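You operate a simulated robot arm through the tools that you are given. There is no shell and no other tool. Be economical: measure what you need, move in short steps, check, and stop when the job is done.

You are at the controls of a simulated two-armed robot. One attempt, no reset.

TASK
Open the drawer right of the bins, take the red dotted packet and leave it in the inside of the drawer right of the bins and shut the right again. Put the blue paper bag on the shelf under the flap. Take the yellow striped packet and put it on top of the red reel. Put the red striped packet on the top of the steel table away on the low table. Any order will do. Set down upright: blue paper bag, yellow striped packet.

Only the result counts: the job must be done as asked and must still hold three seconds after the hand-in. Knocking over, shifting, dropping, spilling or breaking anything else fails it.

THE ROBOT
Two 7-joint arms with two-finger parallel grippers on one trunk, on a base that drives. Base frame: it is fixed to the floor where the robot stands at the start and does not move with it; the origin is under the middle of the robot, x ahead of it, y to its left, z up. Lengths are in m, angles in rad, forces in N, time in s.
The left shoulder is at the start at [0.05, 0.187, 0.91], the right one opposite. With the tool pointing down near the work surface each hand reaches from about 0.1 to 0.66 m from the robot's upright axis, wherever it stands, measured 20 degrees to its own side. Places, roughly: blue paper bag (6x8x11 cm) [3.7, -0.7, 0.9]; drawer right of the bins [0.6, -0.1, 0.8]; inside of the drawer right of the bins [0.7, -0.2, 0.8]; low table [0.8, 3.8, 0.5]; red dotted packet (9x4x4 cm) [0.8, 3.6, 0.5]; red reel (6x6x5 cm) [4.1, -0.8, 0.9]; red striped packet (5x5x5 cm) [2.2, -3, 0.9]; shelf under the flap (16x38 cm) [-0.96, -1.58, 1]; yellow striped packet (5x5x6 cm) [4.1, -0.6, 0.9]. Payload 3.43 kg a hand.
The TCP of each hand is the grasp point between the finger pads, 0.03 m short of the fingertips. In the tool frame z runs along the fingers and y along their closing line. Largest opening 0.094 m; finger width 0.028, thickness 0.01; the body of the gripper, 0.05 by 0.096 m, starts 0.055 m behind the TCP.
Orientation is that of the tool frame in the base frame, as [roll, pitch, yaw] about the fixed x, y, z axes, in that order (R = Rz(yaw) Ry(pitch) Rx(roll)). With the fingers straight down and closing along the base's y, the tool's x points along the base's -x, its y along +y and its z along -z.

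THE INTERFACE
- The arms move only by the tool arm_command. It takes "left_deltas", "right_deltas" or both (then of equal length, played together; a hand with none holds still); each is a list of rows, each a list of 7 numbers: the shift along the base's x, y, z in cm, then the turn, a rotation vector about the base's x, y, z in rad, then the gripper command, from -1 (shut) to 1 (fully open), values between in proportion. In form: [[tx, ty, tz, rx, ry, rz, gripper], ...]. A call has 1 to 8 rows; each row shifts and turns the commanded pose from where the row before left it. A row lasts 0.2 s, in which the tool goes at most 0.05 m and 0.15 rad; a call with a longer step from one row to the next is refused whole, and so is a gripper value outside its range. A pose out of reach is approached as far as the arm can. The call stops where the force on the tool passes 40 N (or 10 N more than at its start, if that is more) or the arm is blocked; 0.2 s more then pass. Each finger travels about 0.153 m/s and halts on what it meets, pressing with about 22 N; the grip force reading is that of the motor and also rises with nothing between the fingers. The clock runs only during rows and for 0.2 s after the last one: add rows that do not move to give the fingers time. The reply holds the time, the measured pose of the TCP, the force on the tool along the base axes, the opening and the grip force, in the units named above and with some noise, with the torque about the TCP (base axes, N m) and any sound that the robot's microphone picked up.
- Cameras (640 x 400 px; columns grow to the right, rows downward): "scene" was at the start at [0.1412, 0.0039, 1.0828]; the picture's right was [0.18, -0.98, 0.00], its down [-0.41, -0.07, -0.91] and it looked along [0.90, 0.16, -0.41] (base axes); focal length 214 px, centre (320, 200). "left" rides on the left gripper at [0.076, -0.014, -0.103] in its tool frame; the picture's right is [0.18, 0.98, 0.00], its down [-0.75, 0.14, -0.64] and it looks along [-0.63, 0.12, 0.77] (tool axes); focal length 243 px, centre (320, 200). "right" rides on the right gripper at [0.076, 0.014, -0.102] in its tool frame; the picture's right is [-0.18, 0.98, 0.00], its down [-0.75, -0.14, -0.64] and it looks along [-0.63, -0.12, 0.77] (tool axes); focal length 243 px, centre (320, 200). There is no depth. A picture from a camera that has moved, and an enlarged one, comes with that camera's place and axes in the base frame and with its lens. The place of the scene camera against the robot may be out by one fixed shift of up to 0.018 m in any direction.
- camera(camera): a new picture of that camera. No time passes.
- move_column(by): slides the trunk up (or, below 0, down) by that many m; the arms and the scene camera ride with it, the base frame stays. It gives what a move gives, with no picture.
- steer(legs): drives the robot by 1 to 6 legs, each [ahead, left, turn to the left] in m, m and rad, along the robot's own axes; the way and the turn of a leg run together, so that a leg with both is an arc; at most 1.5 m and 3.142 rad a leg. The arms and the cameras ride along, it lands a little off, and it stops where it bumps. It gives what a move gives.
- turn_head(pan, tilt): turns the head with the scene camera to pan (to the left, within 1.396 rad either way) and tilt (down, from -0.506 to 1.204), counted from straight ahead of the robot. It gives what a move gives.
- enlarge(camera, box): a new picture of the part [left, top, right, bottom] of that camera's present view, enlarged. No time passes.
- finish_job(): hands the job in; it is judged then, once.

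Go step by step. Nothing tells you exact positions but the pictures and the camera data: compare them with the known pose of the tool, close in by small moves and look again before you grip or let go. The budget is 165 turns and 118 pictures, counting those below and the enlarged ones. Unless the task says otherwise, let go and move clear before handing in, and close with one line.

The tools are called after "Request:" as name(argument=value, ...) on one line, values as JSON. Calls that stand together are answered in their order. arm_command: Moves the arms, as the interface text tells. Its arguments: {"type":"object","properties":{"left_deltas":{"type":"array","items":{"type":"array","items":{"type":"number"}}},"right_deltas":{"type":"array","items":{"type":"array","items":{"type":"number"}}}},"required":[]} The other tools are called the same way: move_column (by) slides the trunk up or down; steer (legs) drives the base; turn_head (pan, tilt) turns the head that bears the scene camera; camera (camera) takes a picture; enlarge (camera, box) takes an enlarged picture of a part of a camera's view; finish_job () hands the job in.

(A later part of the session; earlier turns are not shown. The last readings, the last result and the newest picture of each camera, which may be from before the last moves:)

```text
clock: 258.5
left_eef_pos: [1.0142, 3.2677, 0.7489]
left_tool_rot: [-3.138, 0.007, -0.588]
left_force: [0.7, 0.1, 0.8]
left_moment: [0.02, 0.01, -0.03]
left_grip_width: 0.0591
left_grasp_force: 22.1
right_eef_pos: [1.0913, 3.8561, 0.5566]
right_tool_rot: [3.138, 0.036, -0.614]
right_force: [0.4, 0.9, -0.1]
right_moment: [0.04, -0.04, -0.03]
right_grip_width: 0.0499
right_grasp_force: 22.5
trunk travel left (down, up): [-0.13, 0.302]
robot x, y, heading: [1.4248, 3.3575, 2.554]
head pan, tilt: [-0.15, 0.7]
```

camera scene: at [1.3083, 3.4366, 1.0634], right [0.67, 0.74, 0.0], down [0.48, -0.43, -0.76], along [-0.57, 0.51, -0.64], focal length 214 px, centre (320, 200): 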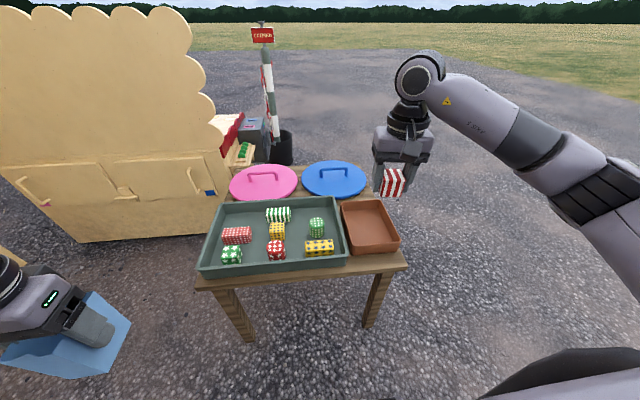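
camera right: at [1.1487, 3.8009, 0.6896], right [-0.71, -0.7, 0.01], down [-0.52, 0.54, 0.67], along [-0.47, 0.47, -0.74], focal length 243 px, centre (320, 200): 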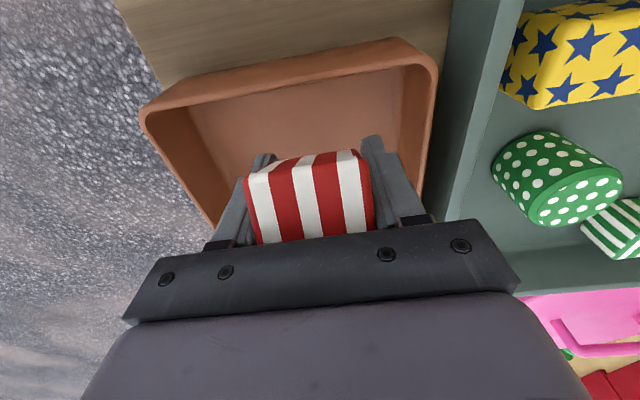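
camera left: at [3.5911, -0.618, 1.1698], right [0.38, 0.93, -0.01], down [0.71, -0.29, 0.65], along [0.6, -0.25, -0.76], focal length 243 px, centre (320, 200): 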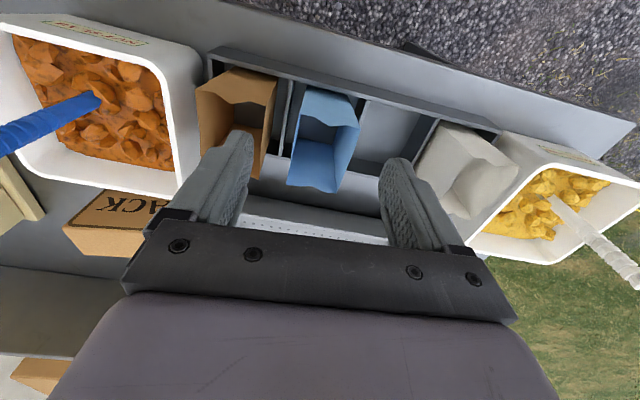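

No contact yet, so the dish floor is lower and the earlier contact was with the dish rim. I keep lowering.

Request:
arm_command(right_deltas=[[0, 0, -0.5, 0, 0, 0, -1], [0, 0, 0, 0, 0, 0, -1]])

Request:
arm_command(right_deltas=[[0, 0, -0.5, 0, 0, 0, -1], [0, 0, 0, 0, 0, 0, -1]])

Request:
arm_command(right_deltas=[[0, 0, -0.4, 0, 0, 0, -1], [0, 0, 0, 0, 0, 0, -1]])

```text
clock: 259.1
left_eef_pos: [1.0135, 3.2652, 0.748]
left_tool_rot: [-3.134, 0.011, -0.588]
left_force: [0.2, 0.6, 0.2]
left_moment: [0.03, 0.0, 0.0]
left_grip_width: 0.0593
left_grasp_force: 22.1
right_eef_pos: [1.0912, 3.8561, 0.5551]
right_tool_rot: [3.14, 0.04, -0.612]
right_force: [8.5, -0.1, 25.5]
right_moment: [0.01, -0.64, 0.01]
right_grip_width: 0.0496
right_grasp_force: 21.8
trunk travel left (down, up): [-0.13, 0.302]
robot x, y, heading: [1.4267, 3.3593, 2.547]
head pan, tilt: [-0.15, 0.7]
```

```text
clock: 259.5
left_eef_pos: [1.0138, 3.2663, 0.7489]
left_tool_rot: [-3.135, 0.008, -0.587]
left_force: [0.0, 0.0, -0.4]
left_moment: [-0.01, -0.02, 0.0]
left_grip_width: 0.0592
left_grasp_force: 22.5
right_eef_pos: [1.0886, 3.8569, 0.556]
right_tool_rot: [3.138, 0.041, -0.612]
right_force: [3.6, -1.1, 15.8]
right_moment: [0.2, -0.49, -0.14]
right_grip_width: 0.0495
right_grasp_force: 21.6
trunk travel left (down, up): [-0.13, 0.302]
robot x, y, heading: [1.4277, 3.3585, 2.556]
head pan, tilt: [-0.15, 0.7]
stopped in row 1 (right hand): the force on the tool passed its limit at 44 N (the readings are from after the stop); the commanded pose is now the measured one
```

```text
clock: 260.0
left_eef_pos: [1.0139, 3.2673, 0.749]
left_tool_rot: [-3.136, 0.008, -0.589]
left_force: [0.2, -0.7, -0.5]
left_moment: [0.03, -0.02, 0.03]
left_grip_width: 0.0593
left_grasp_force: 21.6
right_eef_pos: [1.0874, 3.8582, 0.5555]
right_tool_rot: [3.134, 0.049, -0.615]
right_force: [2.2, -2.7, 16.0]
right_moment: [0.2, -0.52, -0.17]
right_grip_width: 0.0496
right_grasp_force: 21.9
trunk travel left (down, up): [-0.13, 0.302]
robot x, y, heading: [1.4303, 3.3595, 2.555]
head pan, tilt: [-0.15, 0.7]
stopped in row 2 (right hand): the force on the tool passed its limit at 42 N (the readings are from after the stop); the commanded pose is now the measured one
```

Contact with the dish floor at about 0.525, so the table is near 0.52. I raise 3 mm and open to let the cube settle flat in the dish.

Request:
arm_command(right_deltas=[[0.2, -0.1, 0.4, 0, 0, 0, -1], [0, 0, 0, 0, 0, 0, 0.15], [0, 0, 0, 0, 0, 0, 0.25], [0, 0, 0, 0, 0, 0, 0.3], [0, 0, 4, 0, 0, 0, 0.35], [0, 0, 4, 0, 0, 0, 0.35], [0, 0, 0, 0, 0, 0, 0.4]])

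Request:
camera(camera="right")

Request:
enlarge(camera="scene", box=[300, 160, 460, 260])

```text
clock: 261.6
left_eef_pos: [1.0139, 3.2673, 0.749]
left_tool_rot: [-3.135, 0.007, -0.588]
left_force: [0.0, -0.4, -0.4]
left_moment: [0.02, 0.0, 0.0]
left_grip_width: 0.059
left_grasp_force: 22.1
right_eef_pos: [1.0913, 3.8582, 0.6386]
right_tool_rot: [3.136, 0.043, -0.614]
right_force: [0.1, 0.8, -0.3]
right_moment: [0.02, -0.02, 0.04]
right_grip_width: 0.066
right_grasp_force: 0.1
trunk travel left (down, up): [-0.13, 0.302]
robot x, y, heading: [1.4292, 3.3597, 2.552]
head pan, tilt: [-0.15, 0.7]
```

```text
36 pictures are left
camera right: at [1.1495, 3.8019, 0.7382], right [-0.72, -0.7, 0.01], down [-0.51, 0.54, 0.67], along [-0.48, 0.47, -0.74], focal length 243 px, centre (320, 200)
```

right: 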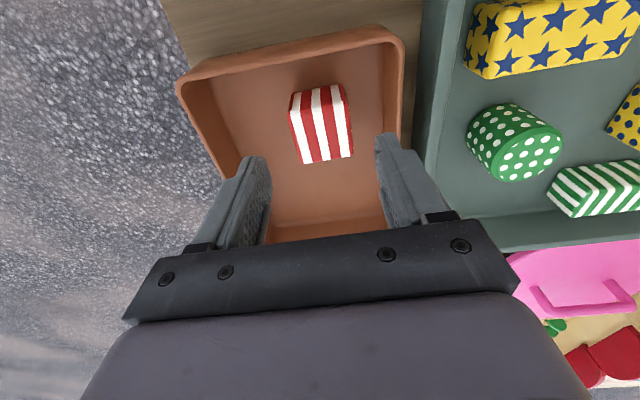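

```text
4.00 times, centred on (380, 210) of scene
camera zoom: at [1.3088, 3.4365, 1.0634], right [0.67, 0.74, 0.0], down [0.48, -0.43, -0.77], along [-0.57, 0.52, -0.64], focal length 858 px, centre (80, 160)
```

zoom: 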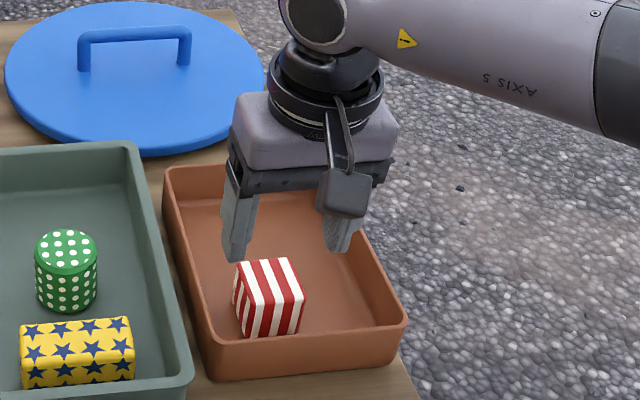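

The cube lies flat and well inside the dish on the low table, and I leave it there. Next is the red dotted packet: I raise the hand, shift left, and turn the tool a quarter so that it closes across the packet's 4 cm side.

Request:
arm_command(right_deltas=[[0, 0, 3, 0, 0, 0, 0.4], [0, 0, 4, 0, 0, 0, 0.4], [3, -2, 4, 0, 0, 0, 0.4], [3, -2, 0, 0, 0, 0, 0.4], [3, -2, 0, 0, 0, 0, 0.4]])

Request:
steer(legs=[[0, 0.36, 0], [0.1, 0, 0]])

Request:
arm_command(right_deltas=[[0, 0, 0, 0, 0, 0.15, 0.2], [0, 0, 0, 0, 0, 0.15, 0.2], [0, 0, 0, 0, 0, 0.15, 0.2], [0, 0, 0, 0, 0, 0.15, 0.2], [0, 0, 0, 0, 0, 0.15, 0.2], [0, 0, 0, 0, 0, 0.15, 0.2], [0, 0, 0, 0, 0, 0.15, 0.2], [0, 0, 0, 0, 0, 0.15, 0.2]])

Request:
camera(camera="scene")

```text
refused: row 3 steps farther than a row can; nothing moved
```

```text
clock: 266.0
left_eef_pos: [0.7325, 3.0284, 0.7481]
left_tool_rot: [-3.136, 0.007, -0.595]
left_force: [0.9, 0.8, -0.1]
left_moment: [-0.04, 0.0, -0.01]
left_grip_width: 0.0589
left_grasp_force: 22.2
right_eef_pos: [0.8122, 3.618, 0.6375]
right_tool_rot: [3.136, 0.042, -0.617]
right_force: [-0.5, 0.1, 0.3]
right_moment: [0.0, 0.03, -0.01]
right_grip_width: 0.0657
right_grasp_force: 0.0
trunk travel left (down, up): [-0.13, 0.302]
robot x, y, heading: [1.1483, 3.1171, 2.545]
head pan, tilt: [-0.15, 0.7]
```

```text
clock: 267.8
left_eef_pos: [0.7321, 3.0287, 0.7485]
left_tool_rot: [-3.136, 0.01, -0.595]
left_force: [0.1, 0.1, 0.1]
left_moment: [-0.02, 0.02, -0.01]
left_grip_width: 0.0593
left_grasp_force: 21.3
right_eef_pos: [0.8497, 3.6056, 0.6678]
right_tool_rot: [3.137, 0.042, 0.028]
right_force: [-0.4, -0.8, -0.2]
right_moment: [0.02, 0.0, 0.01]
right_grip_width: 0.0563
right_grasp_force: 0.1
right hand out of reach, approached as far as the arm can: row 4, 5, 6, 7, 8
trunk travel left (down, up): [-0.13, 0.302]
robot x, y, heading: [1.1451, 3.1178, 2.552]
head pan, tilt: [-0.15, 0.7]
```

```text
34 pictures are left
camera scene: at [1.0295, 3.1955, 1.0636], right [0.68, 0.73, 0.0], down [0.47, -0.44, -0.77], along [-0.56, 0.52, -0.64], focal length 214 px, centre (320, 200)
```

scene: 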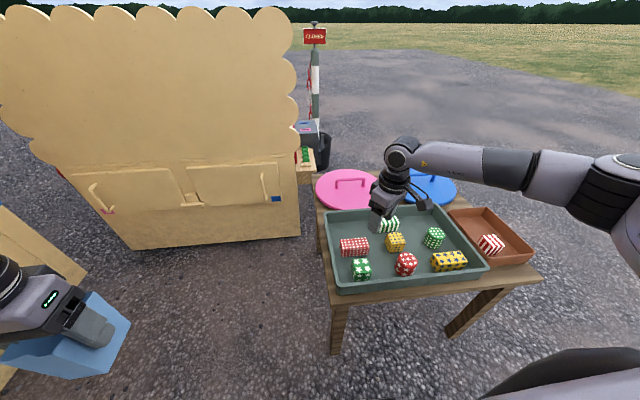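

The raise was refused (step too long), but the hand had passed safely above everything. I raise it now, move over the packet area and finish turning.

Request:
arm_command(right_deltas=[[0, -1.5, 4, 0, 0, 0, 0.2], [0, -2, 4, 0, 0, 0, 0.2], [0, -2, 0, 0, 0, 0.15, 0.2], [0, 0, 0, 0, 0, 0.15, 0.2], [0, 0, 0, 0, 0, 0.15, 0.2], [0, 0, 0, 0, 0, 0.15, 0.2], [0, 0, 0, 0, 0, 0.15, 0.2], [0, 0, 0, 0, 0, 0.15, 0.2]])

Request:
camera(camera="right")

```text
clock: 269.6
left_eef_pos: [0.7326, 3.029, 0.747]
left_tool_rot: [-3.135, 0.008, -0.595]
left_force: [-0.6, -0.2, -0.1]
left_moment: [0.01, 0.02, -0.02]
left_grip_width: 0.059
left_grasp_force: 21.6
right_eef_pos: [0.8865, 3.5415, 0.7422]
right_tool_rot: [3.136, 0.041, 0.28]
right_force: [0.4, -0.5, -0.5]
right_moment: [0.02, 0.0, -0.01]
right_grip_width: 0.0567
right_grasp_force: 0.0
right hand out of reach, approached as far as the arm can: row 4, 5, 6, 7, 8
trunk travel left (down, up): [-0.13, 0.302]
robot x, y, heading: [1.1488, 3.1155, 2.549]
head pan, tilt: [-0.15, 0.7]
```

```text
33 pictures are left
camera right: at [0.9699, 3.5521, 0.8424], right [0.09, -1.0, 0.01], down [-0.74, -0.06, 0.67], along [-0.67, -0.07, -0.74], focal length 243 px, centre (320, 200)
```

right: 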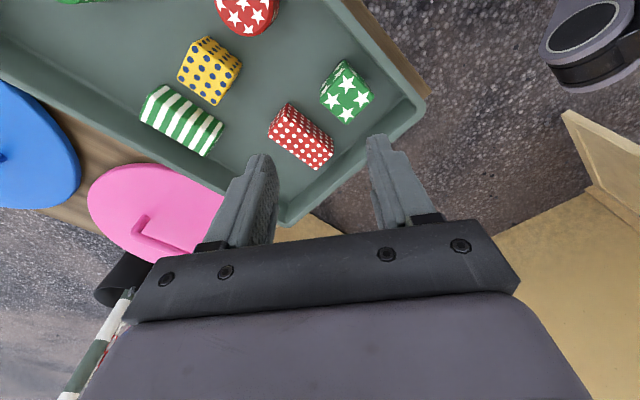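

The tool can't turn further that way, so I turn the other way instead. The packet is at about (0.817, 3.558), its long axis at angle 0.92.

Request:
arm_command(right_deltas=[[0, 0, 0, 0, 0, -0.15, 0.2], [0, 0, 0, 0, 0, -0.15, 0.2], [0, 0, 0, 0, 0, -0.15, 0.2], [0, 0, 0, 0, 0, -0.15, 0.2], [0, 0, 0, 0, 0, -0.15, 0.2], [0, 0, 0, 0, 0, -0.15, 0.2], [0, 0, 0, 0, 0, -0.15, 0.2], [0, 0, 0, 0, 0, -0.15, 0.2]])

Request:
arm_command(right_deltas=[[0, 0, 0, 0, 0, -0.15, 0.2], [0, 0, 0, 0, 0, -0.15, 0.2], [0, 0, 0, 0, 0, -0.15, 0.2], [0, 0, 0, 0, 0, -0.15, 0.2], [0, 0, 0, 0, 0, -0.15, 0.2], [0, 0, 0, 0, 0, -0.15, 0.2], [0, 0, 0, 0, 0, -0.15, 0.2], [0, 0, 0, 0, 0, -0.15, 0.2]])

```text
clock: 271.4
left_eef_pos: [0.7325, 3.0287, 0.7478]
left_tool_rot: [-3.135, 0.006, -0.594]
left_force: [-0.8, 0.2, -0.4]
left_moment: [0.0, 0.02, 0.01]
left_grip_width: 0.0593
left_grasp_force: 22.2
right_eef_pos: [0.8871, 3.5419, 0.7439]
right_tool_rot: [3.136, 0.043, -0.922]
right_force: [-0.5, 0.8, 0.2]
right_moment: [0.01, 0.03, 0.0]
right_grip_width: 0.0565
right_grasp_force: 0.1
trunk travel left (down, up): [-0.13, 0.302]
robot x, y, heading: [1.142, 3.1194, 2.547]
head pan, tilt: [-0.15, 0.7]
```

```text
clock: 273.2
left_eef_pos: [0.7319, 3.0285, 0.7483]
left_tool_rot: [-3.138, 0.007, -0.595]
left_force: [0.2, 0.6, -0.6]
left_moment: [0.02, 0.02, 0.01]
left_grip_width: 0.059
left_grasp_force: 22.3
right_eef_pos: [0.8882, 3.5439, 0.7428]
right_tool_rot: [3.138, 0.041, -2.122]
right_force: [0.4, 0.1, -0.7]
right_moment: [-0.02, 0.01, 0.0]
right_grip_width: 0.0565
right_grasp_force: 0.1
trunk travel left (down, up): [-0.13, 0.302]
robot x, y, heading: [1.1483, 3.1161, 2.543]
head pan, tilt: [-0.15, 0.7]
```

Request:
arm_command(right_deltas=[[-3.5, 0.7, 0, 0, 0, -0.1, 0.2], [-3.5, 0.7, -2, 0, 0, 0, 0.2], [0, 0, 0, 0, 0, 0, 0.2]])

Request:
camera(camera="right")

```text
clock: 274.0
left_eef_pos: [0.7325, 3.0282, 0.7471]
left_tool_rot: [-3.134, 0.008, -0.595]
left_force: [-0.2, -0.2, -0.6]
left_moment: [-0.01, 0.02, -0.02]
left_grip_width: 0.0594
left_grasp_force: 21.9
right_eef_pos: [0.817, 3.5561, 0.7209]
right_tool_rot: [3.135, 0.042, -2.219]
right_force: [0.6, 0.3, -0.6]
right_moment: [0.01, -0.02, 0.01]
right_grip_width: 0.0564
right_grasp_force: 0.0
trunk travel left (down, up): [-0.13, 0.302]
robot x, y, heading: [1.148, 3.1154, 2.547]
head pan, tilt: [-0.15, 0.7]
```

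```text
32 pictures are left
camera right: at [0.7583, 3.5023, 0.8215], right [-0.67, 0.74, 0.01], down [0.55, 0.49, 0.67], along [0.49, 0.46, -0.74], focal length 243 px, centre (320, 200)
```

right: 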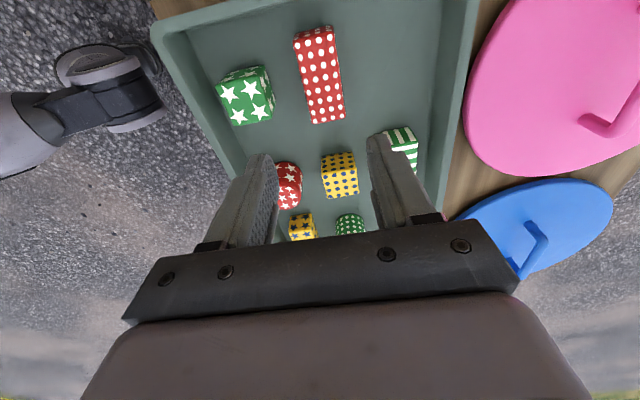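

Centre is at about (0.811, 3.553). I descend over it in steps.

Request:
arm_command(right_deltas=[[-0.6, -0.3, -3, 0, 0, 0, 0.2], [0, 0, -4, 0, 0, 0, 0.2], [0, 0, -4, 0, 0, 0, 0.2], [0, 0, -2, 0, 0, 0, 0.2], [0, 0, 0, 0, 0, 0, 0.2]])

Request:
camera(camera="right")

```text
clock: 275.2
left_eef_pos: [0.7329, 3.0299, 0.7486]
left_tool_rot: [-3.137, 0.008, -0.596]
left_force: [-0.2, -0.8, -0.3]
left_moment: [0.0, -0.02, -0.04]
left_grip_width: 0.0591
left_grasp_force: 21.7
right_eef_pos: [0.8118, 3.5537, 0.5919]
right_tool_rot: [3.137, 0.042, -2.22]
right_force: [-0.2, 0.1, -0.6]
right_moment: [0.01, 0.01, 0.0]
right_grip_width: 0.0565
right_grasp_force: 0.0
trunk travel left (down, up): [-0.13, 0.302]
robot x, y, heading: [1.1477, 3.1164, 2.55]
head pan, tilt: [-0.15, 0.7]
```

```text
31 pictures are left
camera right: at [0.7532, 3.4988, 0.6924], right [-0.67, 0.74, 0.01], down [0.55, 0.49, 0.67], along [0.49, 0.46, -0.74], focal length 243 px, centre (320, 200)
```

right: 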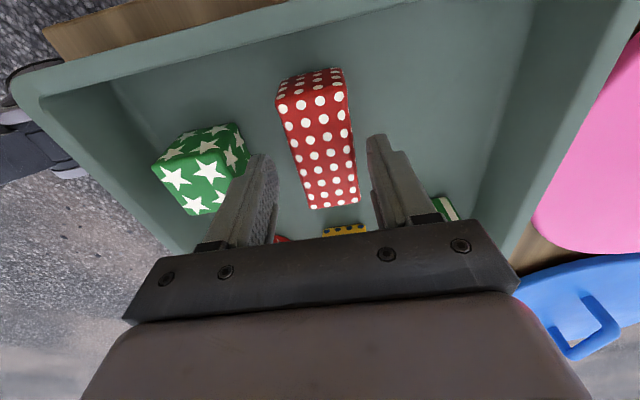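

The green packet is close to one finger, so I narrow the opening before descending further.

Request:
arm_command(right_deltas=[[-0.1, 0.1, 0, 0, 0, 0, 0.04], [0, 0, 0, 0, 0, 0, 0.04], [0, 0, -1.3, 0, 0, 0, 0.04], [0, 0, -1.2, 0, 0, 0, 0.04], [0, 0, 0, 0, 0, 0, 0.04]])

Request:
camera(camera="right")

```text
clock: 276.4
left_eef_pos: [0.7324, 3.0282, 0.749]
left_tool_rot: [-3.136, 0.006, -0.595]
left_force: [-0.7, 0.0, -0.5]
left_moment: [-0.04, -0.02, -0.01]
left_grip_width: 0.0592
left_grasp_force: 21.8
right_eef_pos: [0.8092, 3.5539, 0.5684]
right_tool_rot: [3.137, 0.043, -2.223]
right_force: [1.0, 0.0, 0.0]
right_moment: [0.0, -0.02, 0.0]
right_grip_width: 0.0488
right_grasp_force: 0.1
trunk travel left (down, up): [-0.13, 0.302]
robot x, y, heading: [1.1493, 3.1186, 2.544]
head pan, tilt: [-0.15, 0.7]
```

```text
30 pictures are left
camera right: at [0.7514, 3.5002, 0.6676], right [-0.67, 0.74, 0.01], down [0.55, 0.49, 0.67], along [0.49, 0.46, -0.74], focal length 243 px, centre (320, 200)
```

right: 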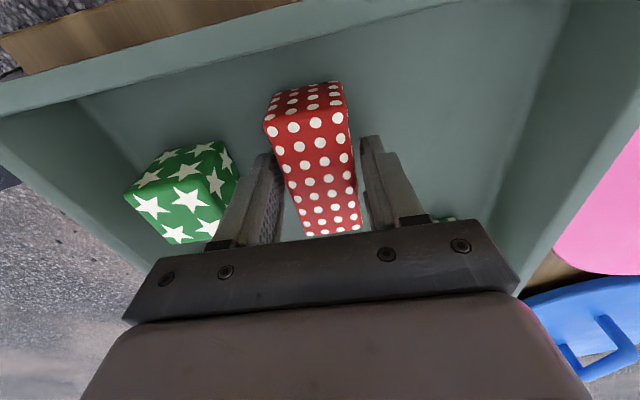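

Request:
arm_command(right_deltas=[[0, 0, -0.2, 0, 0, 0, -0.1], [0, 0, 0, 0, 0, 0, -1], [0, 0, 0, 0, 0, 0, -1], [0, 0, 2, 0, 0, 0, -1], [0, 0, 4, 0, 0, 0, -1], [0, 0, 4.5, 0, 0, 0, -1], [0, 0, 4.5, 0, 0, 0, -1]])

Request:
camera(camera="right")

Request:
camera(camera="scene")

```text
clock: 278.0
left_eef_pos: [0.7335, 3.0284, 0.7492]
left_tool_rot: [-3.137, 0.007, -0.596]
left_force: [-0.4, -0.5, -0.3]
left_moment: [-0.01, -0.01, -0.02]
left_grip_width: 0.0592
left_grasp_force: 22.0
right_eef_pos: [0.8094, 3.5544, 0.7169]
right_tool_rot: [3.136, 0.042, -2.222]
right_force: [0.7, 0.7, -0.7]
right_moment: [-0.01, 0.0, -0.02]
right_grip_width: 0.0436
right_grasp_force: 21.7
trunk travel left (down, up): [-0.13, 0.302]
robot x, y, heading: [1.1468, 3.1141, 2.546]
head pan, tilt: [-0.15, 0.7]
```

```text
29 pictures are left
camera right: at [0.751, 3.5, 0.8162], right [-0.67, 0.74, 0.01], down [0.55, 0.49, 0.67], along [0.49, 0.46, -0.74], focal length 243 px, centre (320, 200)
```

right: 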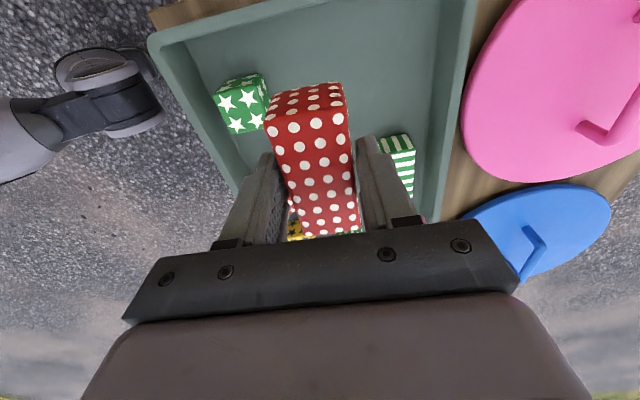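

```text
28 pictures are left
camera scene: at [1.0285, 3.1958, 1.0633], right [0.68, 0.73, 0.0], down [0.47, -0.44, -0.76], along [-0.56, 0.52, -0.64], focal length 214 px, centre (320, 200)
```

scene: 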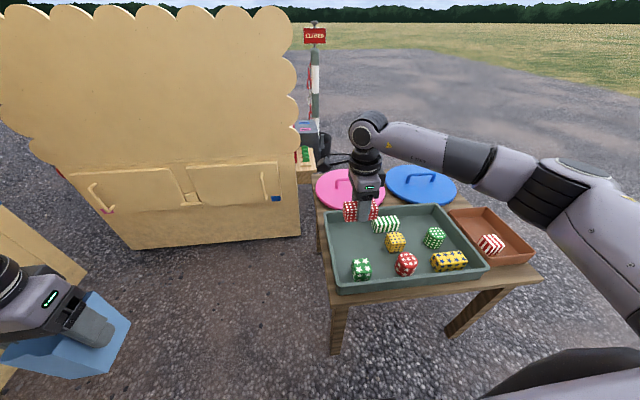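

I have the red dotted packet and the tray is otherwise untouched. I back away and turn to face the doorway.

Request:
steer(legs=[[-0.3, 0, 0], [0, -0.35, 0], [0, 0, 1.59]])

Request:
turn_head(pan=0, tilt=0.5)

Request:
camera(camera="scene")

```text
clock: 287.2
left_eef_pos: [1.6899, 2.8299, 0.748]
left_tool_rot: [-3.138, 0.006, 1.011]
left_force: [0.1, -0.5, -1.0]
left_moment: [-0.01, 0.02, -0.02]
left_grip_width: 0.0593
left_grasp_force: 21.9
right_eef_pos: [1.1626, 2.8875, 0.7162]
right_tool_rot: [3.137, 0.041, -0.612]
right_force: [-0.1, 0.1, -1.2]
right_moment: [-0.03, 0.02, 0.01]
right_grip_width: 0.0441
right_grasp_force: 22.5
trunk travel left (down, up): [-0.13, 0.302]
robot x, y, heading: [1.5895, 3.2431, -2.131]
head pan, tilt: [-0.15, 0.7]
```

```text
clock: 287.9
left_eef_pos: [1.6904, 2.8295, 0.7483]
left_tool_rot: [-3.136, 0.005, 1.01]
left_force: [0.5, 0.8, -0.1]
left_moment: [0.0, -0.03, 0.02]
left_grip_width: 0.0589
left_grasp_force: 22.2
right_eef_pos: [1.1626, 2.8883, 0.716]
right_tool_rot: [3.137, 0.041, -0.613]
right_force: [0.6, 0.5, -0.9]
right_moment: [-0.01, -0.03, 0.0]
right_grip_width: 0.0441
right_grasp_force: 21.5
trunk travel left (down, up): [-0.13, 0.302]
robot x, y, heading: [1.5842, 3.2436, -2.128]
head pan, tilt: [0.0, 0.499]
```

```text
27 pictures are left
camera scene: at [1.4991, 3.1023, 1.0811], right [-0.85, 0.53, 0.0], down [0.25, 0.41, -0.88], along [-0.47, -0.74, -0.48], focal length 214 px, centre (320, 200)
```

scene: 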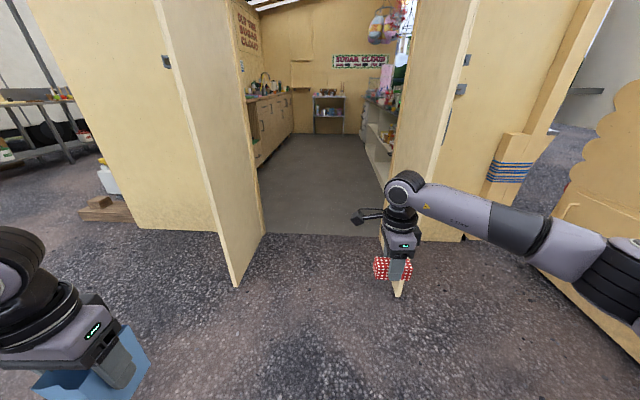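

I stretch both arms ahead for the narrow passage and check how they sit.

Request:
arm_command(left_deltas=[[-3.2, -2.1, 0.5, 0, 0, 0, -1], [-3.2, -2.1, 0.5, 0, 0, 0, -1], [-3.2, -2.1, 0.5, 0, 0, 0, -1], [-3.2, -2.1, 0.5, 0, 0, 0, -1], [-3.2, -2.1, 0.5, 0, 0, 0, -1], [-3.2, -2.1, 0.5, 0, 0, 0, -1]], right_deltas=[[0, 0, 2.5, 0, 0, 0, -1], [0, 0, 2.5, 0, 0, 0, -1], [0, 0, 2.5, 0, 0, 0, -1], [-1.5, -2.3, 0, 0, 0, 0, -1], [-1.5, -2.3, 0, 0, 0, 0, -1], [-1.2, -2.2, 0, 0, 0, 0, -1]])

Request:
turn_head(pan=-0.9, tilt=0.9)

Request:
camera(camera="scene")

```text
clock: 289.3
left_eef_pos: [1.4987, 2.7023, 0.7774]
left_tool_rot: [-3.138, 0.005, 1.014]
left_force: [0.8, 1.1, 0.6]
left_moment: [0.03, -0.01, 0.0]
left_grip_width: 0.0591
left_grasp_force: 22.1
right_eef_pos: [1.1206, 2.82, 0.7908]
right_tool_rot: [3.137, 0.041, -0.611]
right_force: [0.9, 0.1, -0.4]
right_moment: [-0.01, 0.03, 0.0]
right_grip_width: 0.0436
right_grasp_force: 22.2
trunk travel left (down, up): [-0.13, 0.302]
robot x, y, heading: [1.585, 3.2422, -2.122]
head pan, tilt: [0.0, 0.499]
```

```text
clock: 290.5
left_eef_pos: [1.4968, 2.7031, 0.7768]
left_tool_rot: [-3.136, 0.007, 1.011]
left_force: [0.5, -0.6, -0.4]
left_moment: [-0.03, 0.03, -0.01]
left_grip_width: 0.0593
left_grasp_force: 22.4
right_eef_pos: [1.1204, 2.8194, 0.7902]
right_tool_rot: [3.138, 0.041, -0.613]
right_force: [0.8, 1.0, -1.6]
right_moment: [-0.01, -0.01, -0.03]
right_grip_width: 0.0436
right_grasp_force: 21.6
trunk travel left (down, up): [-0.13, 0.302]
robot x, y, heading: [1.5874, 3.243, -2.13]
head pan, tilt: [-0.901, 0.901]
```

```text
26 pictures are left
camera scene: at [1.4723, 3.1709, 1.0473], right [-0.11, 0.99, 0.0], down [0.78, 0.09, -0.62], along [-0.62, -0.07, -0.78], focal length 214 px, centre (320, 200)
```

scene: 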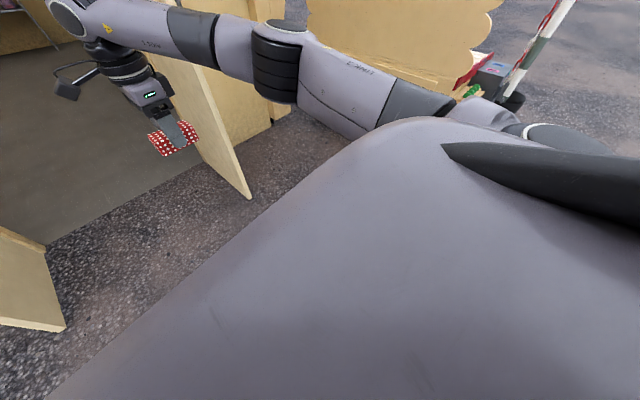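

The right arm is narrow again. I line up with a slight shift to the right and drive in.

Request:
steer(legs=[[0, -0.035, -0.016], [1.4, 0, 0], [1.3, 0.08, 0]])

Request:
turn_head(pan=0.1, tilt=0.35)

Request:
camera(camera="scene")

```text
clock: 304.2
left_eef_pos: [0.0709, 0.4108, 0.7787]
left_tool_rot: [-3.137, 0.006, 1.006]
left_force: [0.0, 0.3, -0.3]
left_moment: [-0.02, -0.01, -0.02]
left_grip_width: 0.0592
left_grasp_force: 21.6
right_eef_pos: [-0.3068, 0.5298, 0.7901]
right_tool_rot: [3.137, 0.042, -0.62]
right_force: [-0.2, 0.2, -0.1]
right_moment: [-0.02, 0.05, 0.01]
right_grip_width: 0.0436
right_grasp_force: 21.6
trunk travel left (down, up): [-0.13, 0.302]
robot x, y, heading: [0.1612, 0.9465, -2.14]
head pan, tilt: [-0.901, 0.901]
```

```text
clock: 305.5
left_eef_pos: [0.071, 0.4101, 0.7783]
left_tool_rot: [-3.136, 0.004, 1.006]
left_force: [0.2, 0.1, -0.1]
left_moment: [0.03, -0.01, -0.01]
left_grip_width: 0.0593
left_grasp_force: 22.3
right_eef_pos: [-0.3067, 0.5303, 0.7902]
right_tool_rot: [3.136, 0.042, -0.62]
right_force: [0.0, 0.7, -0.3]
right_moment: [0.01, -0.03, -0.06]
right_grip_width: 0.0432
right_grasp_force: 22.0
trunk travel left (down, up): [-0.13, 0.302]
robot x, y, heading: [0.1661, 0.9489, -2.138]
head pan, tilt: [0.099, 0.351]
```

```text
25 pictures are left
camera scene: at [0.0806, 0.8029, 1.0948], right [-0.89, 0.45, 0.0], down [0.15, 0.31, -0.94], along [-0.42, -0.84, -0.34], focal length 214 px, centre (320, 200)
```

scene: 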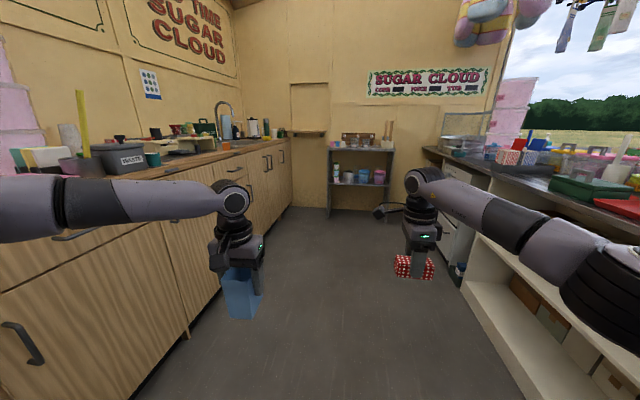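

Through safely. The ledge on the far wall under the recessed panel is the shelf. I raise the trunk, pull the right hand back, and drive up to it.

Request:
move_column(by=0.3)

Request:
arm_command(right_deltas=[[2.2, 3.4, 0, 0, 0, 0, -1], [2.2, 3.4, 0, 0, 0, 0, -1], [2.2, 3.4, 0, 0, 0, 0, -1], [2.2, 3.4, 0, 0, 0, 0, -1], [2.2, 3.4, 0, 0, 0, 0, -1], [2.2, 3.4, 0, 0, 0, 0, -1]])

Request:
steer(legs=[[0.9, 0.17, 0], [0.9, 0, 0]])

Request:
turn_head(pan=0.3, tilt=0.45)

Request:
camera(camera="scene")

```text
clock: 308.5
left_eef_pos: [0.0699, 0.4094, 1.0773]
left_tool_rot: [-3.138, 0.007, 1.008]
left_force: [-0.8, -0.5, -0.7]
left_moment: [0.01, -0.01, -0.02]
left_grip_width: 0.0593
left_grasp_force: 22.3
right_eef_pos: [-0.3079, 0.5289, 1.0906]
right_tool_rot: [3.137, 0.041, -0.62]
right_force: [-0.4, -0.3, -1.3]
right_moment: [0.0, 0.04, -0.01]
right_grip_width: 0.0393
right_grasp_force: 22.0
trunk travel left (down, up): [-0.43, 0.002]
robot x, y, heading: [0.1656, 0.9478, -2.133]
head pan, tilt: [0.099, 0.351]
```

```text
clock: 309.9
left_eef_pos: [0.0706, 0.4104, 1.0776]
left_tool_rot: [-3.136, 0.009, 1.007]
left_force: [0.7, -0.4, -1.1]
left_moment: [-0.04, 0.02, 0.0]
left_grip_width: 0.0592
left_grasp_force: 22.2
right_eef_pos: [-0.1731, 0.7324, 1.0898]
right_tool_rot: [3.136, 0.04, -0.619]
right_force: [-0.6, 0.8, -0.4]
right_moment: [-0.03, 0.0, -0.02]
right_grip_width: 0.0392
right_grasp_force: 21.9
trunk travel left (down, up): [-0.43, 0.002]
robot x, y, heading: [0.1616, 0.9486, -2.131]
head pan, tilt: [0.099, 0.351]
```

```text
clock: 318.9
left_eef_pos: [-0.7428, -1.1855, 1.0786]
left_tool_rot: [-3.135, 0.006, 1.009]
left_force: [0.3, -0.1, 0.1]
left_moment: [0.03, -0.01, 0.02]
left_grip_width: 0.0593
left_grasp_force: 22.1
right_eef_pos: [-0.9873, -0.8646, 1.0902]
right_tool_rot: [3.136, 0.041, -0.616]
right_force: [0.1, -0.6, 0.3]
right_moment: [-0.01, 0.02, -0.01]
right_grip_width: 0.0393
right_grasp_force: 22.2
trunk travel left (down, up): [-0.43, 0.002]
robot x, y, heading: [-0.6553, -0.6459, -2.133]
head pan, tilt: [0.099, 0.351]
```

```text
clock: 319.7
left_eef_pos: [-0.7426, -1.1873, 1.0788]
left_tool_rot: [-3.136, 0.005, 1.011]
left_force: [-0.5, 0.3, -1.9]
left_moment: [0.02, 0.03, -0.02]
left_grip_width: 0.0591
left_grasp_force: 22.1
right_eef_pos: [-0.9872, -0.8645, 1.0901]
right_tool_rot: [3.136, 0.042, -0.616]
right_force: [0.6, 0.4, -0.2]
right_moment: [0.03, 0.01, -0.01]
right_grip_width: 0.0391
right_grasp_force: 22.3
trunk travel left (down, up): [-0.43, 0.002]
robot x, y, heading: [-0.6493, -0.6477, -2.136]
head pan, tilt: [0.3, 0.45]
```

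```text
24 pictures are left
camera scene: at [-0.7154, -0.7993, 1.3856], right [-0.97, 0.26, 0.0], down [0.11, 0.42, -0.9], along [-0.23, -0.87, -0.43], focal length 214 px, centre (320, 200)
```

scene: 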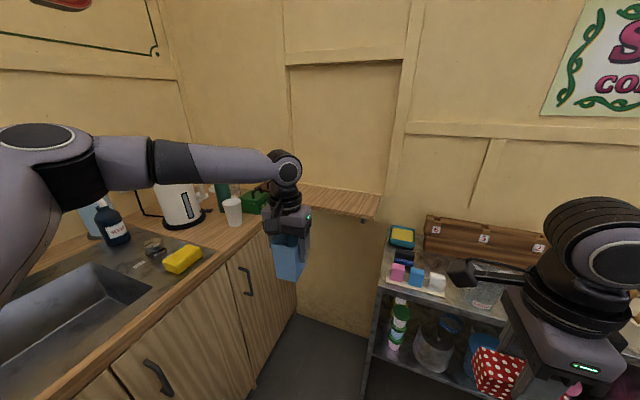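

The shelf spans n from about -0.14 to 0.24 with its front near u = -1.77, matching the given place. I raise the bag hand before approaching.

Request:
arm_command(left_deltas=[[0, 0, 3, 0, 0, 0, -1], [0, 0, 3, 0, 0, 0, -1], [0, 0, 0, 0, 0, 0, -1]])

Request:
enlarge(camera="scene", box=[230, 130, 400, 236])

```text
clock: 320.5
left_eef_pos: [-0.7419, -1.1849, 1.1396]
left_tool_rot: [-3.135, 0.008, 1.009]
left_force: [-0.2, 0.0, 0.2]
left_moment: [-0.04, 0.0, -0.01]
left_grip_width: 0.0591
left_grasp_force: 22.4
right_eef_pos: [-0.9866, -0.8653, 1.0912]
right_tool_rot: [3.137, 0.041, -0.617]
right_force: [0.3, 0.8, 0.2]
right_moment: [0.03, -0.03, 0.0]
right_grip_width: 0.0393
right_grasp_force: 22.2
trunk travel left (down, up): [-0.43, 0.002]
robot x, y, heading: [-0.6514, -0.6476, -2.135]
head pan, tilt: [0.3, 0.45]
```

```text
3.76 times, centred on (315, 183) of scene
camera zoom: at [-0.7153, -0.7994, 1.3856], right [-0.97, 0.26, 0.0], down [0.11, 0.42, -0.9], along [-0.23, -0.87, -0.44], focal length 807 px, centre (339, 264)
```

zoom: 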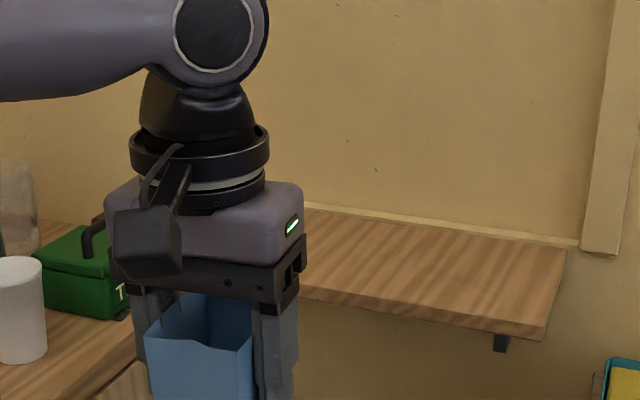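

Request:
steer(legs=[[0.2, 0.027, 0], [0.21, 0, 0]])

Request:
enlarge(camera="scene", box=[220, 120, 480, 282])

```text
clock: 323.3
left_eef_pos: [-0.9203, -1.5212, 1.1398]
left_tool_rot: [-3.137, 0.008, 1.009]
left_force: [0.3, 0.4, -1.5]
left_moment: [-0.04, 0.01, -0.02]
left_grip_width: 0.0591
left_grasp_force: 21.8
right_eef_pos: [-1.1667, -1.2013, 1.0897]
right_tool_rot: [3.135, 0.041, -0.617]
right_force: [-0.5, -0.4, -0.3]
right_moment: [-0.01, -0.02, 0.01]
right_grip_width: 0.0389
right_grasp_force: 22.6
trunk travel left (down, up): [-0.43, 0.002]
robot x, y, heading: [-0.8313, -0.9863, -2.135]
head pan, tilt: [0.3, 0.45]
stopped in leg 2: the robot was blocked; the commanded pose is now the measured one
```

```text
2.46 times, centred on (350, 201) of scene
camera zoom: at [-0.8942, -1.1349, 1.3858], right [-0.97, 0.26, 0.0], down [0.11, 0.42, -0.9], along [-0.23, -0.87, -0.43], focal length 528 px, centre (246, 198)
```

zoom: 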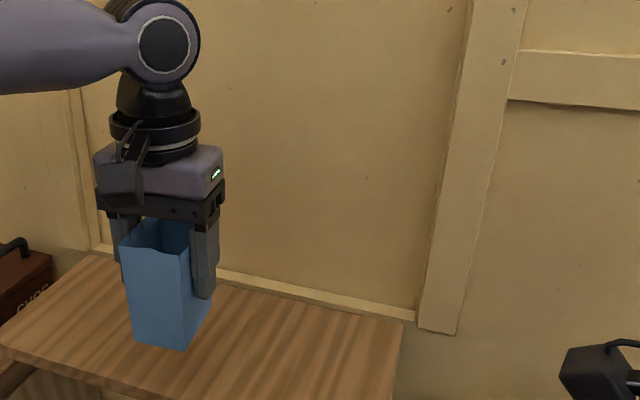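

Blocked just short, probably by the trolley at the base. The bag already hangs over the shelf's front edge, so I extend the arm the rest of the way.

Request:
arm_command(left_deltas=[[-1.8, -2.9, 0, 0, 0, 0, -1], [-1.8, -2.8, 0, 0, 0, 0, -1], [0, 0, 0, 0, 0, 0, -1]])

```text
clock: 324.1
left_eef_pos: [-0.9141, -1.5612, 1.1357]
left_tool_rot: [-3.134, 0.008, 1.01]
left_force: [0.4, -1.0, 0.0]
left_moment: [0.0, -0.02, 0.01]
left_grip_width: 0.0595
left_grasp_force: 22.3
left hand out of reach, approached as far as the arm can: row 1, 2
right_eef_pos: [-1.1674, -1.2033, 1.0902]
right_tool_rot: [3.137, 0.043, -0.618]
right_force: [-0.2, -0.4, 0.4]
right_moment: [0.01, -0.01, 0.01]
right_grip_width: 0.0392
right_grasp_force: 22.0
trunk travel left (down, up): [-0.43, 0.002]
robot x, y, heading: [-0.8343, -0.9866, -2.13]
head pan, tilt: [0.3, 0.45]
```

Request:
arm_command(left_deltas=[[0, 0, -2, 0, 0, 0, -1], [-2.5, -2, 0, 0, 0, 0, -1], [-2, -2, 0, 0, 0, 0, -1], [0, 0, 0, 0, 0, 0, -1]])

```text
clock: 325.1
left_eef_pos: [-0.9075, -1.5771, 1.1179]
left_tool_rot: [-3.138, 0.008, 1.01]
left_force: [0.2, -0.2, -0.1]
left_moment: [0.02, -0.01, 0.02]
left_grip_width: 0.0594
left_grasp_force: 22.1
left hand out of reach, approached as far as the arm can: row 2, 3
right_eef_pos: [-1.1675, -1.2039, 1.0902]
right_tool_rot: [3.137, 0.042, -0.617]
right_force: [0.1, 0.0, -1.0]
right_moment: [0.03, -0.04, 0.02]
right_grip_width: 0.0393
right_grasp_force: 21.9
trunk travel left (down, up): [-0.43, 0.002]
robot x, y, heading: [-0.8315, -0.9889, -2.132]
head pan, tilt: [0.3, 0.45]
```

Request:
steer(legs=[[0, 0, -0.14]])

Request:
camera(camera="scene")

```text
clock: 326.1
left_eef_pos: [-0.9894, -1.5595, 1.1186]
left_tool_rot: [-3.135, 0.009, 0.87]
left_force: [-0.2, 0.1, -0.5]
left_moment: [0.0, 0.0, 0.0]
left_grip_width: 0.0593
left_grasp_force: 22.0
right_eef_pos: [-1.1949, -1.1534, 1.0904]
right_tool_rot: [3.136, 0.042, -0.757]
right_force: [-0.1, 0.3, -0.8]
right_moment: [0.01, 0.0, -0.01]
right_grip_width: 0.0389
right_grasp_force: 22.5
trunk travel left (down, up): [-0.43, 0.002]
robot x, y, heading: [-0.8289, -0.9839, -2.274]
head pan, tilt: [0.3, 0.45]
```

```text
21 pictures are left
camera scene: at [-0.9146, -1.127, 1.3856], right [-0.92, 0.39, 0.0], down [0.17, 0.4, -0.9], along [-0.35, -0.83, -0.44], focal length 214 px, centre (320, 200)
```

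scene: 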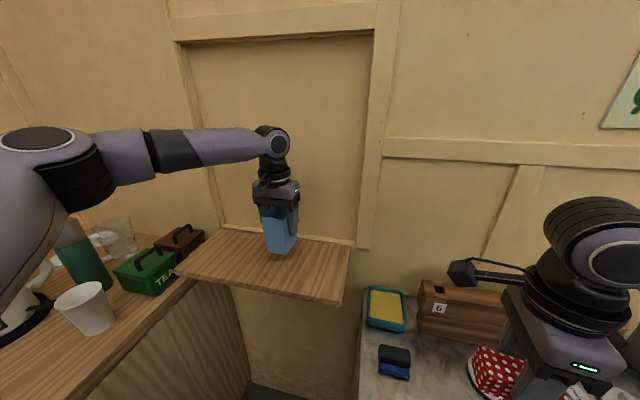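

The bag is now right over the middle of the shelf. I lower slowly until contact.

Request:
arm_command(left_deltas=[[0, 0, -0.7, 0, 0, 0, -1], [0, 0, -0.7, 0, 0, 0, -1], [0, 0, 0, 0, 0, 0, -1]])

```text
clock: 326.9
left_eef_pos: [-0.9902, -1.5614, 1.1036]
left_tool_rot: [-3.134, 0.008, 0.868]
left_force: [0.5, 0.3, -0.9]
left_moment: [-0.04, 0.0, -0.02]
left_grip_width: 0.0593
left_grasp_force: 22.2
right_eef_pos: [-1.1937, -1.1533, 1.0901]
right_tool_rot: [3.137, 0.042, -0.756]
right_force: [-0.7, -0.8, -0.8]
right_moment: [-0.03, 0.03, 0.01]
right_grip_width: 0.0393
right_grasp_force: 21.9
trunk travel left (down, up): [-0.43, 0.002]
robot x, y, heading: [-0.832, -0.987, -2.276]
head pan, tilt: [0.3, 0.45]
```

Request:
arm_command(left_deltas=[[0, 0, -0.5, 0, 0, 0, -1], [0, 0, -0.4, 0, 0, 0, -1], [0, 0, 0, 0, 0, 0, -1]])

Request:
enlarge(camera="scene", box=[200, 170, 360, 310])

```text
clock: 327.7
left_eef_pos: [-0.9891, -1.559, 1.0941]
left_tool_rot: [-3.135, 0.008, 0.869]
left_force: [-0.7, -0.4, -0.1]
left_moment: [0.02, 0.04, 0.01]
left_grip_width: 0.0592
left_grasp_force: 22.3
right_eef_pos: [-1.1936, -1.1532, 1.0899]
right_tool_rot: [3.136, 0.041, -0.758]
right_force: [-0.5, 0.0, 0.0]
right_moment: [0.02, 0.02, -0.03]
right_grip_width: 0.039
right_grasp_force: 22.0
trunk travel left (down, up): [-0.43, 0.002]
robot x, y, heading: [-0.8328, -0.986, -2.279]
head pan, tilt: [0.3, 0.45]
```

```text
2.86 times, centred on (280, 240) of scene
camera zoom: at [-0.9143, -1.1272, 1.3856], right [-0.92, 0.39, 0.0], down [0.17, 0.4, -0.9], along [-0.35, -0.83, -0.44], focal length 613 px, centre (434, 86)
```

zoom: 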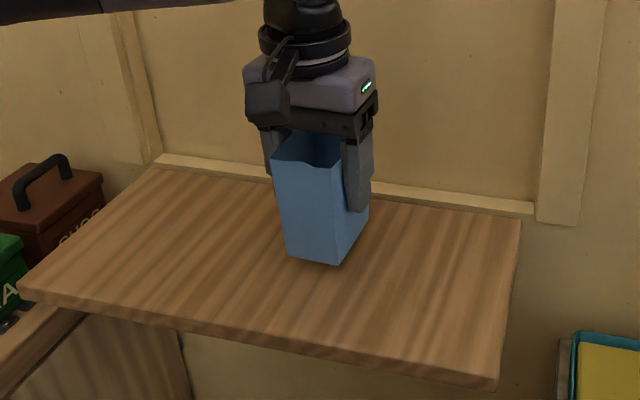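

Close to the surface now; I continue in small steps.

Request:
arm_command(left_deltas=[[0, 0, -0.4, 0, 0, 0, -1], [0, 0, 0, 0, 0, 0, -1]])

Request:
arm_command(left_deltas=[[0, 0, -0.3, 0, 0, 0, -1], [0, 0, 0, 0, 0, 0, -1]])

```text
clock: 328.3
left_eef_pos: [-0.9896, -1.5599, 1.0891]
left_tool_rot: [-3.135, 0.011, 0.869]
left_force: [-0.1, 0.8, -0.5]
left_moment: [-0.02, 0.0, 0.04]
left_grip_width: 0.0594
left_grasp_force: 21.9
right_eef_pos: [-1.1939, -1.1521, 1.0902]
right_tool_rot: [3.136, 0.043, -0.758]
right_force: [-0.4, 0.2, -0.7]
right_moment: [-0.03, 0.05, 0.0]
right_grip_width: 0.0394
right_grasp_force: 22.1
trunk travel left (down, up): [-0.43, 0.002]
robot x, y, heading: [-0.833, -0.9857, -2.269]
head pan, tilt: [0.3, 0.45]
```

```text
clock: 328.9
left_eef_pos: [-0.9875, -1.5593, 1.0864]
left_tool_rot: [-3.134, 0.009, 0.87]
left_force: [-0.5, 0.3, 0.4]
left_moment: [0.0, -0.01, 0.01]
left_grip_width: 0.0594
left_grasp_force: 21.9
right_eef_pos: [-1.1943, -1.1529, 1.0893]
right_tool_rot: [3.138, 0.041, -0.756]
right_force: [1.2, 0.8, 0.4]
right_moment: [-0.03, 0.0, -0.03]
right_grip_width: 0.0389
right_grasp_force: 22.1
trunk travel left (down, up): [-0.43, 0.002]
robot x, y, heading: [-0.8336, -0.986, -2.273]
head pan, tilt: [0.3, 0.45]
```

Request:
arm_command(left_deltas=[[0, 0, -0.3, 0, 0, 0, -1], [0, 0, 0, 0, 0, 0, -1]])

```text
clock: 329.5
left_eef_pos: [-0.9891, -1.5596, 1.0842]
left_tool_rot: [-3.134, 0.01, 0.868]
left_force: [-0.6, 0.5, -1.1]
left_moment: [0.0, 0.01, -0.01]
left_grip_width: 0.0593
left_grasp_force: 22.0
right_eef_pos: [-1.1946, -1.153, 1.0903]
right_tool_rot: [3.138, 0.042, -0.757]
right_force: [0.4, 0.7, -2.1]
right_moment: [-0.01, -0.01, 0.0]
right_grip_width: 0.0392
right_grasp_force: 21.5
trunk travel left (down, up): [-0.43, 0.002]
robot x, y, heading: [-0.83, -0.9839, -2.272]
head pan, tilt: [0.3, 0.45]
```

Request:
arm_command(left_deltas=[[0, 0, -0.3, 0, 0, 0, -1], [0, 0, 0, 0, 0, 0, -1]])

```text
clock: 330.1
left_eef_pos: [-0.9884, -1.5587, 1.0802]
left_tool_rot: [-3.135, 0.009, 0.87]
left_force: [0.3, -0.2, 0.3]
left_moment: [-0.02, 0.0, -0.01]
left_grip_width: 0.0592
left_grasp_force: 22.1
right_eef_pos: [-1.1952, -1.1536, 1.0911]
right_tool_rot: [3.136, 0.04, -0.758]
right_force: [0.7, -0.1, -0.2]
right_moment: [-0.01, -0.02, 0.03]
right_grip_width: 0.0392
right_grasp_force: 22.4
trunk travel left (down, up): [-0.43, 0.002]
robot x, y, heading: [-0.8347, -0.9842, -2.276]
head pan, tilt: [0.3, 0.45]
```

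Request:
arm_command(left_deltas=[[0, 0, -0.3, 0, 0, 0, -1], [0, 0, 0, 0, 0, 0, -1]])

```text
clock: 330.7
left_eef_pos: [-0.988, -1.5591, 1.0771]
left_tool_rot: [-3.134, 0.007, 0.87]
left_force: [0.1, -0.6, -0.1]
left_moment: [0.02, -0.02, 0.02]
left_grip_width: 0.0597
left_grasp_force: 22.2
right_eef_pos: [-1.1942, -1.1534, 1.0901]
right_tool_rot: [3.136, 0.041, -0.757]
right_force: [-0.2, 0.1, -0.5]
right_moment: [0.02, -0.01, 0.03]
right_grip_width: 0.0393
right_grasp_force: 22.1
trunk travel left (down, up): [-0.43, 0.002]
robot x, y, heading: [-0.8304, -0.983, -2.274]
head pan, tilt: [0.3, 0.45]
```

Request:
arm_command(left_deltas=[[0, 0, -0.3, 0, 0, 0, -1], [0, 0, 0, 0, 0, 0, -1]])

Request:
enlarge(camera="scene", box=[230, 170, 330, 270])

```text
clock: 331.3
left_eef_pos: [-0.9862, -1.5584, 1.0761]
left_tool_rot: [-3.135, 0.009, 0.869]
left_force: [-0.6, 0.1, 0.3]
left_moment: [-0.04, -0.02, -0.02]
left_grip_width: 0.0594
left_grasp_force: 22.0
left hand out of reach, approached as far as the arm can: row 1
right_eef_pos: [-1.1941, -1.1537, 1.0906]
right_tool_rot: [3.135, 0.041, -0.757]
right_force: [-0.2, -0.6, -0.8]
right_moment: [-0.01, -0.01, -0.03]
right_grip_width: 0.0396
right_grasp_force: 21.6
trunk travel left (down, up): [-0.43, 0.002]
robot x, y, heading: [-0.8334, -0.9852, -2.28]
head pan, tilt: [0.3, 0.45]
```

```text
4.00 times, centred on (280, 220) of scene
camera zoom: at [-0.9143, -1.1272, 1.3856], right [-0.92, 0.39, 0.0], down [0.17, 0.4, -0.9], along [-0.35, -0.83, -0.44], focal length 858 px, centre (480, 120)
```

zoom: 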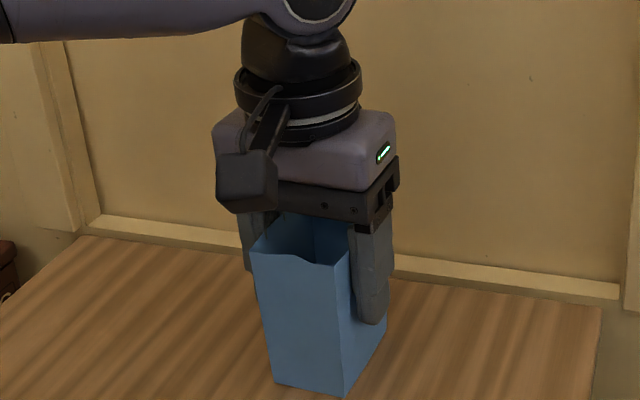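

The arm is at its limit, so I lower with the trunk in small steps.

Request:
move_column(by=-0.004)

Request:
move_column(by=-0.003)

```text
clock: 331.8
left_eef_pos: [-0.9874, -1.5581, 1.074]
left_tool_rot: [-3.134, 0.014, 0.866]
left_force: [1.1, -1.0, 12.7]
left_moment: [0.07, -0.27, -0.01]
left_grip_width: 0.0592
left_grasp_force: 21.9
right_eef_pos: [-1.1944, -1.1531, 1.0868]
right_tool_rot: [3.136, 0.04, -0.758]
right_force: [0.5, -0.2, 0.1]
right_moment: [-0.01, 0.02, 0.02]
right_grip_width: 0.0393
right_grasp_force: 22.0
trunk travel left (down, up): [-0.426, 0.006]
robot x, y, heading: [-0.8318, -0.9822, -2.274]
head pan, tilt: [0.3, 0.45]
```

```text
clock: 332.4
left_eef_pos: [-0.9857, -1.5576, 1.0702]
left_tool_rot: [-3.135, 0.014, 0.868]
left_force: [-0.7, -2.2, 18.8]
left_moment: [0.04, 0.04, -0.01]
left_grip_width: 0.0597
left_grasp_force: 22.3
right_eef_pos: [-1.1936, -1.1522, 1.084]
right_tool_rot: [3.135, 0.04, -0.758]
right_force: [1.0, 0.7, -0.1]
right_moment: [0.0, 0.0, -0.06]
right_grip_width: 0.0393
right_grasp_force: 21.6
trunk travel left (down, up): [-0.423, 0.009]
robot x, y, heading: [-0.8334, -0.9839, -2.272]
head pan, tilt: [0.3, 0.45]
```

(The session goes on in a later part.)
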